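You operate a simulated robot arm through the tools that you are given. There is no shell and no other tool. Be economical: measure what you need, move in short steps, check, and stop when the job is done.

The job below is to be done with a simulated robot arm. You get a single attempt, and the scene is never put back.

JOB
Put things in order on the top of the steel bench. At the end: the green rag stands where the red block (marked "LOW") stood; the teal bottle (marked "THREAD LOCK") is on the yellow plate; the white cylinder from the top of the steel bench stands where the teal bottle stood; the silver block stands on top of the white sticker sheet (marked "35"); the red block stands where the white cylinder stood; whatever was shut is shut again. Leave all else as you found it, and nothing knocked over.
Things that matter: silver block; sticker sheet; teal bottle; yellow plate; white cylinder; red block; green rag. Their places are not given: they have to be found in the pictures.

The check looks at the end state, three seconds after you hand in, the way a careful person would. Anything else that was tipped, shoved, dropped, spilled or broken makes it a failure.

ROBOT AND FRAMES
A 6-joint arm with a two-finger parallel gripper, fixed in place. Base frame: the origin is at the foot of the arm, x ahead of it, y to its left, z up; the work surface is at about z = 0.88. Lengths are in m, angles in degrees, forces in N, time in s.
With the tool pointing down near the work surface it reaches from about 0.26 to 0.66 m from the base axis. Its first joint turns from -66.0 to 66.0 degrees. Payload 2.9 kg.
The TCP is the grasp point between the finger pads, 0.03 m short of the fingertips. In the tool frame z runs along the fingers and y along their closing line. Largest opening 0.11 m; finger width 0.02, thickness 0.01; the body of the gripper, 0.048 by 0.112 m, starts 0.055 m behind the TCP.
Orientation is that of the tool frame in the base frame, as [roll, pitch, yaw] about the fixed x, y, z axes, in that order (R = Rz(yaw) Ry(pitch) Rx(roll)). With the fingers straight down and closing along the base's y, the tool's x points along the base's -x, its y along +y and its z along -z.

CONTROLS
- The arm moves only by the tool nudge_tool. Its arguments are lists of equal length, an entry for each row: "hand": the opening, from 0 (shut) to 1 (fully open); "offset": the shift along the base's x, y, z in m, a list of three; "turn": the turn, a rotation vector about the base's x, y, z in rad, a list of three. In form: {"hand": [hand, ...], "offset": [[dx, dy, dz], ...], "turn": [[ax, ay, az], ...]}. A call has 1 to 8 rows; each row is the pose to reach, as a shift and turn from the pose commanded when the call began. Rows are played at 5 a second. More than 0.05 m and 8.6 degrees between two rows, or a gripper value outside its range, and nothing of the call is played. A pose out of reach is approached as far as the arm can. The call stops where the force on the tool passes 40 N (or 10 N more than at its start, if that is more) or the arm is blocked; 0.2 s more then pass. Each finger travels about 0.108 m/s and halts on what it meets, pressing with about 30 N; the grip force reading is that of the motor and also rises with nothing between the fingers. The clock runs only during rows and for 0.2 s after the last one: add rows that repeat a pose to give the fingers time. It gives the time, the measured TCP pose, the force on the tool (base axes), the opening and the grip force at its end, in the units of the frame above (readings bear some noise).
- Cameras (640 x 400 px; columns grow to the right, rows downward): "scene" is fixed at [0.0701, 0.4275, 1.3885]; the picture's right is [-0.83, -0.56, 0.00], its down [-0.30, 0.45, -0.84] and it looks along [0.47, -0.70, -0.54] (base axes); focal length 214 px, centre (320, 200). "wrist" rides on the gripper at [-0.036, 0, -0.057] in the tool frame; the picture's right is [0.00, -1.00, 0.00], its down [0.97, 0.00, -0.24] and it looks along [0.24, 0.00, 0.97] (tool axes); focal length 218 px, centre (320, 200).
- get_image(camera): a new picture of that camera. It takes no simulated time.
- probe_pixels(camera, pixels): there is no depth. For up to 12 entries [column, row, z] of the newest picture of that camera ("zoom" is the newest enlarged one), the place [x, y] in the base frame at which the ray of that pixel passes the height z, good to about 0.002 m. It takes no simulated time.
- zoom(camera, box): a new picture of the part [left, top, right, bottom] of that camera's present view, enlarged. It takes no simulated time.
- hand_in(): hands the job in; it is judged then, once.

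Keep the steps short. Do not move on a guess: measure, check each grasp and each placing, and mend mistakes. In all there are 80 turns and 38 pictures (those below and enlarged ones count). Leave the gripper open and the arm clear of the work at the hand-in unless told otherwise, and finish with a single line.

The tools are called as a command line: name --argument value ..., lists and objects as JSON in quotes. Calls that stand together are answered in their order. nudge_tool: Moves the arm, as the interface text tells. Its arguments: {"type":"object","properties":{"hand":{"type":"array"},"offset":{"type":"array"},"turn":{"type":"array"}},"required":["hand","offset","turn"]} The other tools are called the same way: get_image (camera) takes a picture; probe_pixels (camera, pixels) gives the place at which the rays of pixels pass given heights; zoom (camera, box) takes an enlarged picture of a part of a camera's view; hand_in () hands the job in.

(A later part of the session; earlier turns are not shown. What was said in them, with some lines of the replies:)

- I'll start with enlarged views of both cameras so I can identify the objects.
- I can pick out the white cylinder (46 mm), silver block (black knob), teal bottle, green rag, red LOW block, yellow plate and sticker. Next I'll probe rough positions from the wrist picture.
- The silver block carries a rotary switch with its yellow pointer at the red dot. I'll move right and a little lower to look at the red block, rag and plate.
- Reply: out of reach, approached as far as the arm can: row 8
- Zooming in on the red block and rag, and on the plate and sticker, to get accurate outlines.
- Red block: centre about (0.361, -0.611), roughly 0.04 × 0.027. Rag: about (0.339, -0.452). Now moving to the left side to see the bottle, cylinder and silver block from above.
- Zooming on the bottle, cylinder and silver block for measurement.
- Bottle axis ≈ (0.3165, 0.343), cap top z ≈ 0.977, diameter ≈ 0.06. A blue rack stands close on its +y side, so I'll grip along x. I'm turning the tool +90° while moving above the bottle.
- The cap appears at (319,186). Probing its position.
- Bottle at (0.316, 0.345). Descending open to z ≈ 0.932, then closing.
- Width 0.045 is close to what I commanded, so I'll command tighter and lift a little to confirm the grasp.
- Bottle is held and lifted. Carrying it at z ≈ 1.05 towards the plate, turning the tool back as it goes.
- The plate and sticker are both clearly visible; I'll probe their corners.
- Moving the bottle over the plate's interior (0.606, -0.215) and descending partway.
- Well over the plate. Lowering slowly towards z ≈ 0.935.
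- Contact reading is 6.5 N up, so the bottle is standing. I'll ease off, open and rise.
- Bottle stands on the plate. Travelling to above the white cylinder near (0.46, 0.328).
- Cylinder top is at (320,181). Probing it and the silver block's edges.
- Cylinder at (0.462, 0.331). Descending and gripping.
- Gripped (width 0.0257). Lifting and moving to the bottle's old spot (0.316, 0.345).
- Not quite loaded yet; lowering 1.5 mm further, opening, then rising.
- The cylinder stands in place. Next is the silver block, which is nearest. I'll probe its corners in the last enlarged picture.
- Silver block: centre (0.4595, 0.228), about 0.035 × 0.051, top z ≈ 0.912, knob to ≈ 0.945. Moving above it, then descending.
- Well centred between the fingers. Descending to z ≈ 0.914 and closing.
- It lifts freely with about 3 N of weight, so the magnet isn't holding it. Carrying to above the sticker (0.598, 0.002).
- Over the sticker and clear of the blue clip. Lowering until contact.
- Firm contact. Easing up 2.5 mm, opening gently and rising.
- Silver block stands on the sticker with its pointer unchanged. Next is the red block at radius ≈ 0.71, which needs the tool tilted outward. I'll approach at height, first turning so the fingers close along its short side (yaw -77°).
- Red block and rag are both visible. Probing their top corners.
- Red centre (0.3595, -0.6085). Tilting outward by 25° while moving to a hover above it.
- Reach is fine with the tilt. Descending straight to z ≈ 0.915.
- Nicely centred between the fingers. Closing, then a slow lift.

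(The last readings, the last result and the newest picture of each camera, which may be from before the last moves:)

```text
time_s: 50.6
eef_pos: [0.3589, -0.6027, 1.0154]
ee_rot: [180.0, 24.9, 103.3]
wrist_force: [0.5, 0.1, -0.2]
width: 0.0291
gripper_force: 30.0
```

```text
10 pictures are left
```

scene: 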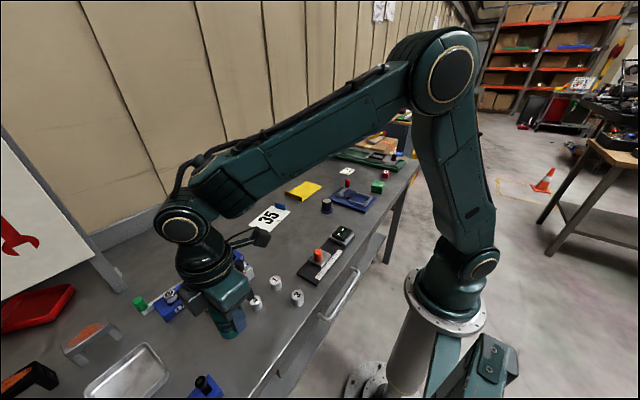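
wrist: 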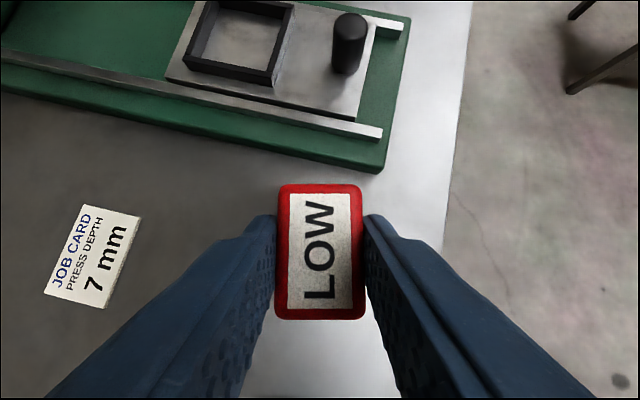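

Red block is held. Carrying it at z ≈ 1.03 to the cylinder's old spot, rotating +90° about z on the way and keeping the tilt.

nudge_tool --hand '[0.1, 0.1, 0.1, 0.1, 0.1, 0.1, 0.1, 0.1]' --offset '[[0.0049, 0.0466, 0.01], [0.0098, 0.0932, 0.02], [0.0147, 0.1398, 0.02], [0.0196, 0.1864, 0.02], [0.0245, 0.233, 0.02], [0.0294, 0.2796, 0.02], [0.0343, 0.3262, 0.02], [0.0392, 0.3728, 0.02]]' --turn '[[0, 0, 0.0785], [0, 0, 0.157], [0, 0, 0.2355], [0, 0, 0.314], [0, 0, 0.3925], [0, 0, 0.471], [0, 0, 0.5495], [0, 0, 0.628]]'

nudge_tool --hand '[0.1, 0.1, 0.1, 0.1, 0.1, 0.1, 0.1, 0.1]' --offset '[[0.0049, 0.0466, 0], [0.0098, 0.0932, 0], [0.0147, 0.1398, 0], [0.0196, 0.1864, 0], [0.0245, 0.233, 0], [0.0294, 0.2796, 0], [0.0343, 0.3262, 0], [0.0392, 0.3728, 0]]' --turn '[[0, 0, 0.0785], [0, 0, 0.157], [0, 0, 0.2355], [0, 0, 0.314], [0, 0, 0.3925], [0, 0, 0.471], [0, 0, 0.5495], [0, 0, 0.628]]'

nudge_tool --hand '[0.1, 0.1, 0.1, 0.1, 0.1]' --offset '[[0.0049, 0.0466, 0], [0.0098, 0.0932, 0], [0.0147, 0.1398, 0], [0.0201, 0.1861, 0], [0.0201, 0.1861, 0]]' --turn '[[0, 0, 0.0785], [0, 0, 0.157], [0, 0, 0.2355], [0, 0, 0.315], [0, 0, 0.315]]'

get_image --camera "wrist"

```text
time_s: 52.4
eef_pos: [0.3967, -0.2298, 1.0364]
ee_rot: [180.0, 24.9, 139.3]
wrist_force: [-0.3, -0.2, 0.2]
width: 0.0288
gripper_force: 30.4
```

```text
time_s: 54.2
eef_pos: [0.4377, 0.1452, 1.0349]
ee_rot: [179.9, 25.0, 175.2]
wrist_force: [-0.4, 0.2, -0.7]
width: 0.0291
gripper_force: 30.3
```

```text
time_s: 55.4
eef_pos: [0.4553, 0.3307, 1.0348]
ee_rot: [180.0, 25.0, -166.7]
wrist_force: [-0.9, -0.2, 0.4]
width: 0.0293
gripper_force: 30.6
```

```text
9 pictures are left
```

wrist: 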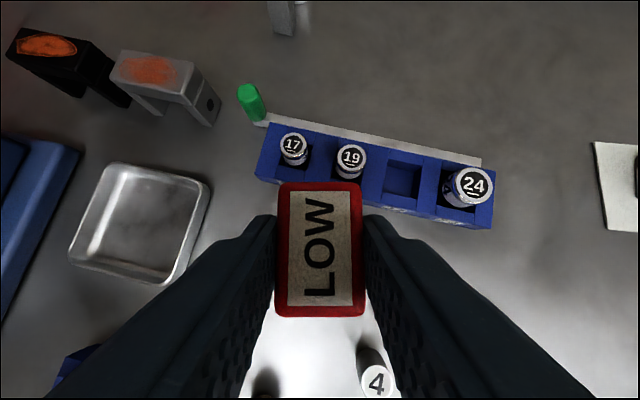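

In position above the spot. Lowering to just above the bench, then slowly to contact.

nudge_tool --hand '[0.1, 0.1, 0.1, 0.1, 0.1, 0.1, 0.1, 0.1]' --offset '[[0.0015, -0.001, -0.04], [0.0015, -0.001, -0.08], [0.0015, -0.001, -0.105], [0.0015, -0.001, -0.113], [0.0015, -0.001, -0.116], [0.0015, -0.001, -0.1175], [0.0015, -0.001, -0.119], [0.0015, -0.001, -0.119]]' --turn '[[0, 0, 0], [0, 0, 0], [0, 0, 0], [0, 0, 0], [0, 0, 0], [0, 0, 0], [0, 0, 0], [0, 0, 0]]'

```text
time_s: 57.2
eef_pos: [0.4577, 0.327, 0.9158]
ee_rot: [179.9, 25.0, -166.7]
wrist_force: [0.3, -0.4, 0.3]
width: 0.0292
gripper_force: 30.6
```

nudge_tool --hand '[0.1, 0.1, 0.1]' --offset '[[0, 0.0015, -0.0008], [0, 0.0015, -0.0015], [0, 0.0015, -0.0015]]' --turn '[[0, 0, 0], [0, 0, 0], [0, 0, 0]]'

```text
time_s: 58.0
eef_pos: [0.4575, 0.3295, 0.9157]
ee_rot: [-180.0, 24.9, -166.7]
wrist_force: [0.1, 0.1, -0.3]
width: 0.0291
gripper_force: 30.3
```

Still no contact; 1 mm more.

nudge_tool --hand '[0.1, 0.1, 0.1]' --offset '[[0, 0, -0.0007], [0, 0, -0.0012], [0, 0, -0.0012]]' --turn '[[0, 0, 0], [0, 0, 0], [0, 0, 0]]'

```text
time_s: 58.8
eef_pos: [0.4582, 0.3291, 0.9158]
ee_rot: [180.0, 25.0, -166.8]
wrist_force: [-1.9, -0.8, 7.2]
width: 0.0294
gripper_force: 30.1
```

Contact at 7 N. Easing up slightly, opening, and withdrawing along the tilted approach line (back towards the arm and up).

nudge_tool --hand '[0.1, 0.3, 0.5, 0.6, 0.6, 0.6, 0.6, 0.6]' --offset '[[0, 0, 0.001], [0, 0, 0.001], [0, 0, 0.001], [0, 0, 0.001], [-0.005, -0.001, 0.012], [-0.017, -0.004, 0.04], [-0.03, -0.007, 0.075], [-0.035, -0.009, 0.11]]' --turn '[[0, 0, 0], [0, 0, 0], [0, 0, 0], [0, 0, 0], [0, 0, 0], [0, 0, 0], [0, 0, 0], [0, 0, 0]]'

get_image --camera "wrist"

```text
time_s: 60.6
eef_pos: [0.4237, 0.3209, 1.0242]
ee_rot: [179.9, 24.9, -166.7]
wrist_force: [-0.4, -0.1, -0.6]
width: 0.066
gripper_force: 0.1
```

```text
8 pictures are left
```

wrist: 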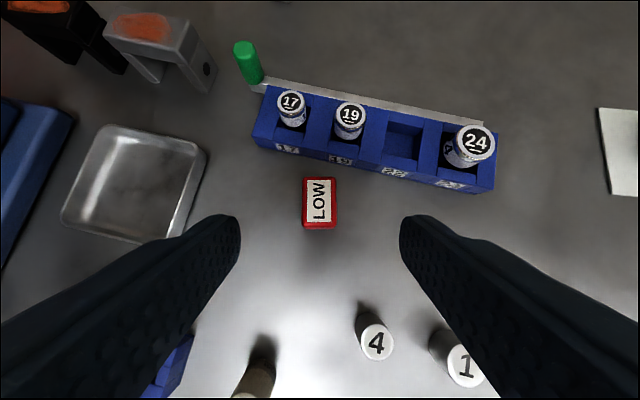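

Red block is upright on the spot. Now going to the rag, reversing the rotation (-94° in total to match its angle).

probe_pixels --camera "wrist" --pixels '[[320, 202, 0.908]]'

nudge_tool --hand '[0.7, 0.8, 0.8, 0.8, 0.8, 0.8, 0.8, 0.8]' --offset '[[-0.0052, -0.0479, 0.005], [-0.0104, -0.0959, 0.01], [-0.0156, -0.1438, 0.01], [-0.0208, -0.1917, 0.01], [-0.026, -0.2397, 0.01], [-0.0311, -0.2876, 0.01], [-0.0363, -0.3355, 0.01], [-0.0415, -0.3835, 0.01]]' --turn '[[0, 0, -0.1025], [0, 0, -0.205], [0, 0, -0.3075], [0, 0, -0.41], [0, 0, -0.5125], [0, 0, -0.615], [0, 0, -0.7175], [0, 0, -0.82]]'

nudge_tool --hand '[0.8, 0.8, 0.8, 0.8, 0.8, 0.8, 0.8, 0.8]' --offset '[[-0.0052, -0.0479, 0], [-0.0104, -0.0959, 0], [-0.0156, -0.1438, 0], [-0.0208, -0.1917, 0], [-0.026, -0.2397, 0], [-0.0311, -0.2876, 0], [-0.0363, -0.3355, 0], [-0.0415, -0.3835, 0]]' --turn '[[0, 0, -0.1025], [0, 0, -0.205], [0, 0, -0.3075], [0, 0, -0.41], [0, 0, -0.5125], [0, 0, -0.615], [0, 0, -0.7175], [0, 0, -0.82]]'

get_image --camera "wrist"

```text
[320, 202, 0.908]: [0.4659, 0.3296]
```

```text
time_s: 62.4
eef_pos: [0.3818, -0.0633, 1.0333]
ee_rot: [180.0, 25.1, 146.1]
wrist_force: [-0.7, -0.4, 0.5]
width: 0.0883
gripper_force: 0.0
```

```text
time_s: 64.2
eef_pos: [0.3396, -0.4462, 1.0339]
ee_rot: [180.0, 25.1, 99.2]
wrist_force: [0.1, 0.4, -0.6]
width: 0.0881
gripper_force: 0.0
```

```text
7 pictures are left
```

wrist: 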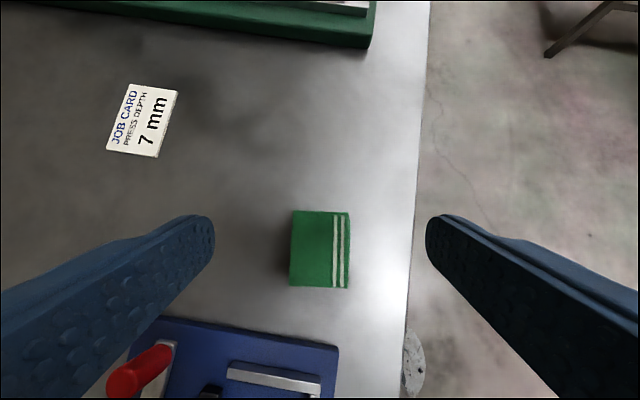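

Probing the rag, and the fixture's red handle to check clearance.

probe_pixels --camera "wrist" --pixels '[[292, 211, 0.91], [350, 213, 0.91], [348, 288, 0.91], [290, 285, 0.91], [122, 382, 0.96], [122, 382, 0.94], [165, 352, 0.91], [165, 352, 0.9], [338, 347, 0.885]]'

zoom --camera "scene" --box '[320, 150, 420, 220]'

```text
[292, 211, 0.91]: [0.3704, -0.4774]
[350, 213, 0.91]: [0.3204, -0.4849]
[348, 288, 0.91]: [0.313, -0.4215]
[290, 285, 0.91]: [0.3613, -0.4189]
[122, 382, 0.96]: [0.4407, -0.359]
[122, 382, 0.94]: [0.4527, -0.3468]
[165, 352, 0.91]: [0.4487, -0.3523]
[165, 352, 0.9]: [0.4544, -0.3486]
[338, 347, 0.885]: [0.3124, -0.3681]
```

```text
5.71 times, centred on (370, 185) of scene
```

zoom: 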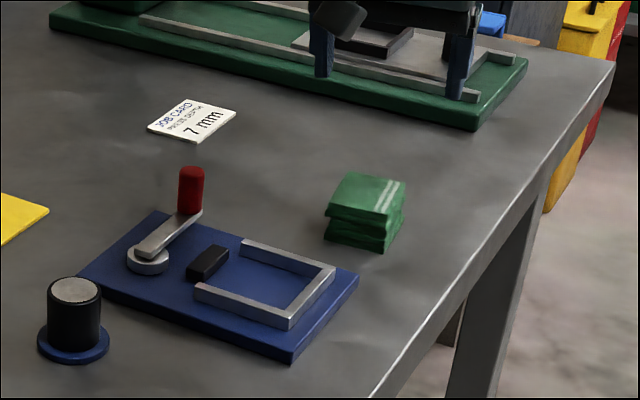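

Handle is at (0.448, -0.352), clear of the gripper by about 4 cm. Rag centre is (0.341, -0.451). Descending, then closing.

nudge_tool --hand '[0.8, 0.8, 0.8, 0.8, 0.8, 0.8]' --offset '[[0.001, 0.001, -0.04], [0.001, 0.001, -0.075], [0.001, 0.001, -0.1], [0.001, 0.001, -0.112], [0.001, 0.001, -0.1175], [0.001, 0.001, -0.1175]]' --turn '[[0, 0, 0], [0, 0, 0], [0, 0, 0], [0, 0, 0], [0, 0, 0], [0, 0, 0]]'

nudge_tool --hand '[0.6, 0.4, 0.25, 0.2, 0.2, 0.2, 0.2]' --offset '[[0, 0, 0], [0, 0, 0], [0, 0, 0], [0, 0, 0], [0, 0, 0], [0, 0, 0], [0, 0, 0]]' --turn '[[0, 0, 0], [0, 0, 0], [0, 0, 0], [0, 0, 0], [0, 0, 0], [0, 0, 0], [0, 0, 0]]'

nudge_tool --hand '[0.2, 0.2, 0.2, 0.2, 0.2]' --offset '[[0, 0, 0.01], [0, 0, 0.03], [0, 0, 0.06], [0, 0, 0.09], [0, 0, 0.09]]' --turn '[[0, 0, 0], [0, 0, 0], [0, 0, 0], [0, 0, 0], [0, 0, 0]]'

get_image --camera "wrist"

```text
time_s: 65.6
eef_pos: [0.3421, -0.4463, 0.9161]
ee_rot: [180.0, 25.0, 99.3]
wrist_force: [-0.6, -1.1, -0.6]
width: 0.0879
gripper_force: 0.1
```

```text
time_s: 67.2
eef_pos: [0.3414, -0.4456, 0.9176]
ee_rot: [179.9, 25.0, 99.4]
wrist_force: [0.2, -0.4, 0.6]
width: 0.0511
gripper_force: 29.7
```

```text
time_s: 68.4
eef_pos: [0.3417, -0.4454, 1.0075]
ee_rot: [180.0, 24.9, 99.2]
wrist_force: [-0.1, 0.4, -0.4]
width: 0.0511
gripper_force: 30.3
```

```text
5 pictures are left
```

wrist: 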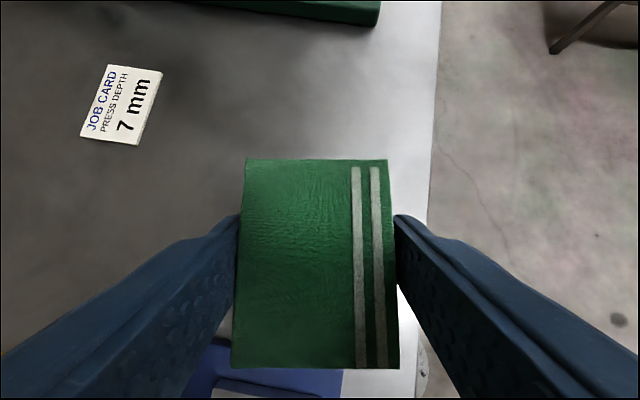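

Rag is held. Moving it to the red block's old spot and lowering.

nudge_tool --hand '[0.2, 0.2, 0.2, 0.2, 0.2, 0.2, 0.2, 0.2]' --offset '[[0.0045, -0.0395, 0], [0.009, -0.079, 0], [0.0135, -0.1185, 0], [0.018, -0.158, 0], [0.018, -0.158, -0.04], [0.018, -0.158, -0.07], [0.018, -0.158, -0.083], [0.018, -0.158, -0.083]]' --turn '[[0, 0, 0], [0, 0, 0], [0, 0, 0], [0, 0, 0], [0, 0, 0], [0, 0, 0], [0, 0, 0], [0, 0, 0]]'

nudge_tool --hand '[0.2, 0.2, 0.2, 0.2, 0.2]' --offset '[[0, 0, -0.003], [0, 0, -0.005], [0, 0, -0.0065], [0, 0, -0.0075], [0, 0, -0.0075]]' --turn '[[0, 0, 0], [0, 0, 0], [0, 0, 0], [0, 0, 0], [0, 0, 0]]'

```text
time_s: 70.2
eef_pos: [0.3592, -0.6048, 0.9229]
ee_rot: [180.0, 25.0, 99.4]
wrist_force: [-0.4, 0.3, -0.2]
width: 0.051
gripper_force: 30.0
```

```text
time_s: 71.4
eef_pos: [0.3601, -0.6043, 0.9171]
ee_rot: [-179.9, 25.1, 99.2]
wrist_force: [-0.4, 1.0, 2.8]
width: 0.051
gripper_force: 29.8
```

Light contact (2.8 N). Opening and withdrawing backwards and up along the tilt.

nudge_tool --hand '[0.2, 0.4, 0.6, 0.75, 0.75, 0.75, 0.75, 0.75]' --offset '[[0, 0, 0], [0, 0, 0.0005], [0, 0, 0.0005], [0, 0, 0.0005], [-0.001, 0.006, 0.013], [-0.003, 0.018, 0.04], [-0.005, 0.033, 0.075], [-0.006, 0.045, 0.115]]' --turn '[[0, 0, 0], [0, 0, 0], [0, 0, 0], [0, 0, 0], [0, 0, 0], [0, 0, 0], [0, 0, 0], [0, 0, 0]]'

get_image --camera "wrist"

```text
time_s: 73.2
eef_pos: [0.3536, -0.5586, 1.0306]
ee_rot: [-179.9, 24.9, 99.3]
wrist_force: [0.6, -0.7, -0.9]
width: 0.0826
gripper_force: 0.0
```

```text
4 pictures are left
```

wrist: 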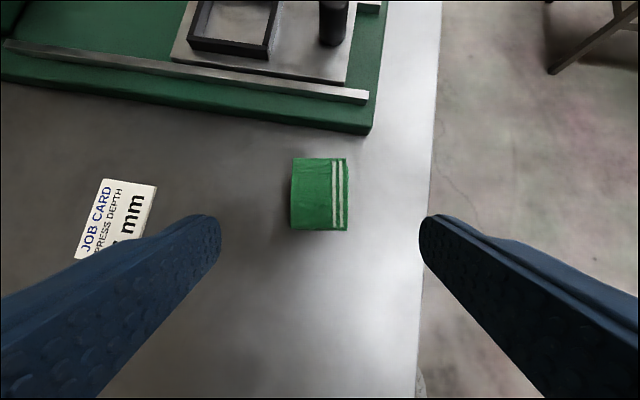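

Rag is in place. Probing its centre and retreating upward and inward, clear of the work.

probe_pixels --camera "wrist" --pixels '[[320, 194, 0.91]]'

nudge_tool --hand '[0.8, 0.9, 1, 1, 1, 1, 1, 1]' --offset '[[0, 0.02, 0.04], [0, 0.05, 0.075], [0, 0.085, 0.11], [0, 0.12, 0.14], [0, 0.155, 0.17], [0, 0.19, 0.2], [0, 0.19, 0.2], [0, 0.19, 0.2]]' --turn '[[0, 0, 0], [0, 0, 0], [0, 0, 0], [0, 0, 0], [0, 0, 0], [0, 0, 0], [0, 0, 0], [0, 0, 0]]'

get_image --camera "scene"

```text
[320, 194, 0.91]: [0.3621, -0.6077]
```

```text
time_s: 75.0
eef_pos: [0.3541, -0.3696, 1.233]
ee_rot: [180.0, 25.1, 99.4]
wrist_force: [-0.4, 0.7, 0.7]
width: 0.1102
gripper_force: 0.1
```

```text
3 pictures are left
```

scene: 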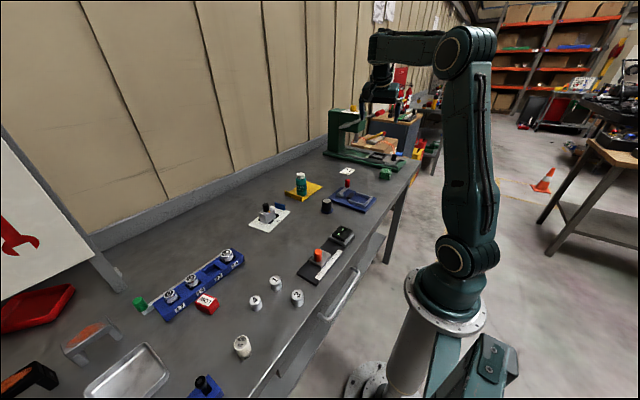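

One last enlarged check of the left half before handing in.

zoom --camera "scene" --box '[120, 190, 360, 370]'

```text
2.22 times, centred on (240, 280) of scene
```

zoom: 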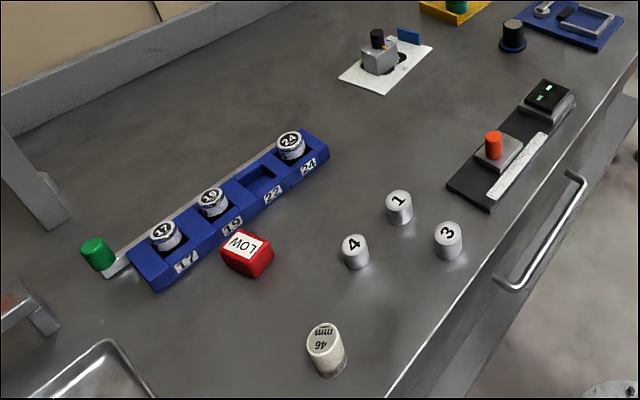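

Everything is standing in its place, nothing else has moved and the drawer is still shut. Handing in.

hand_in

```text
The job is handed in.
```

All five items are in their required places and upright, nothing I could see was disturbed or left open, the gripper is open and the arm is clear of the work, and the job has been handed in.
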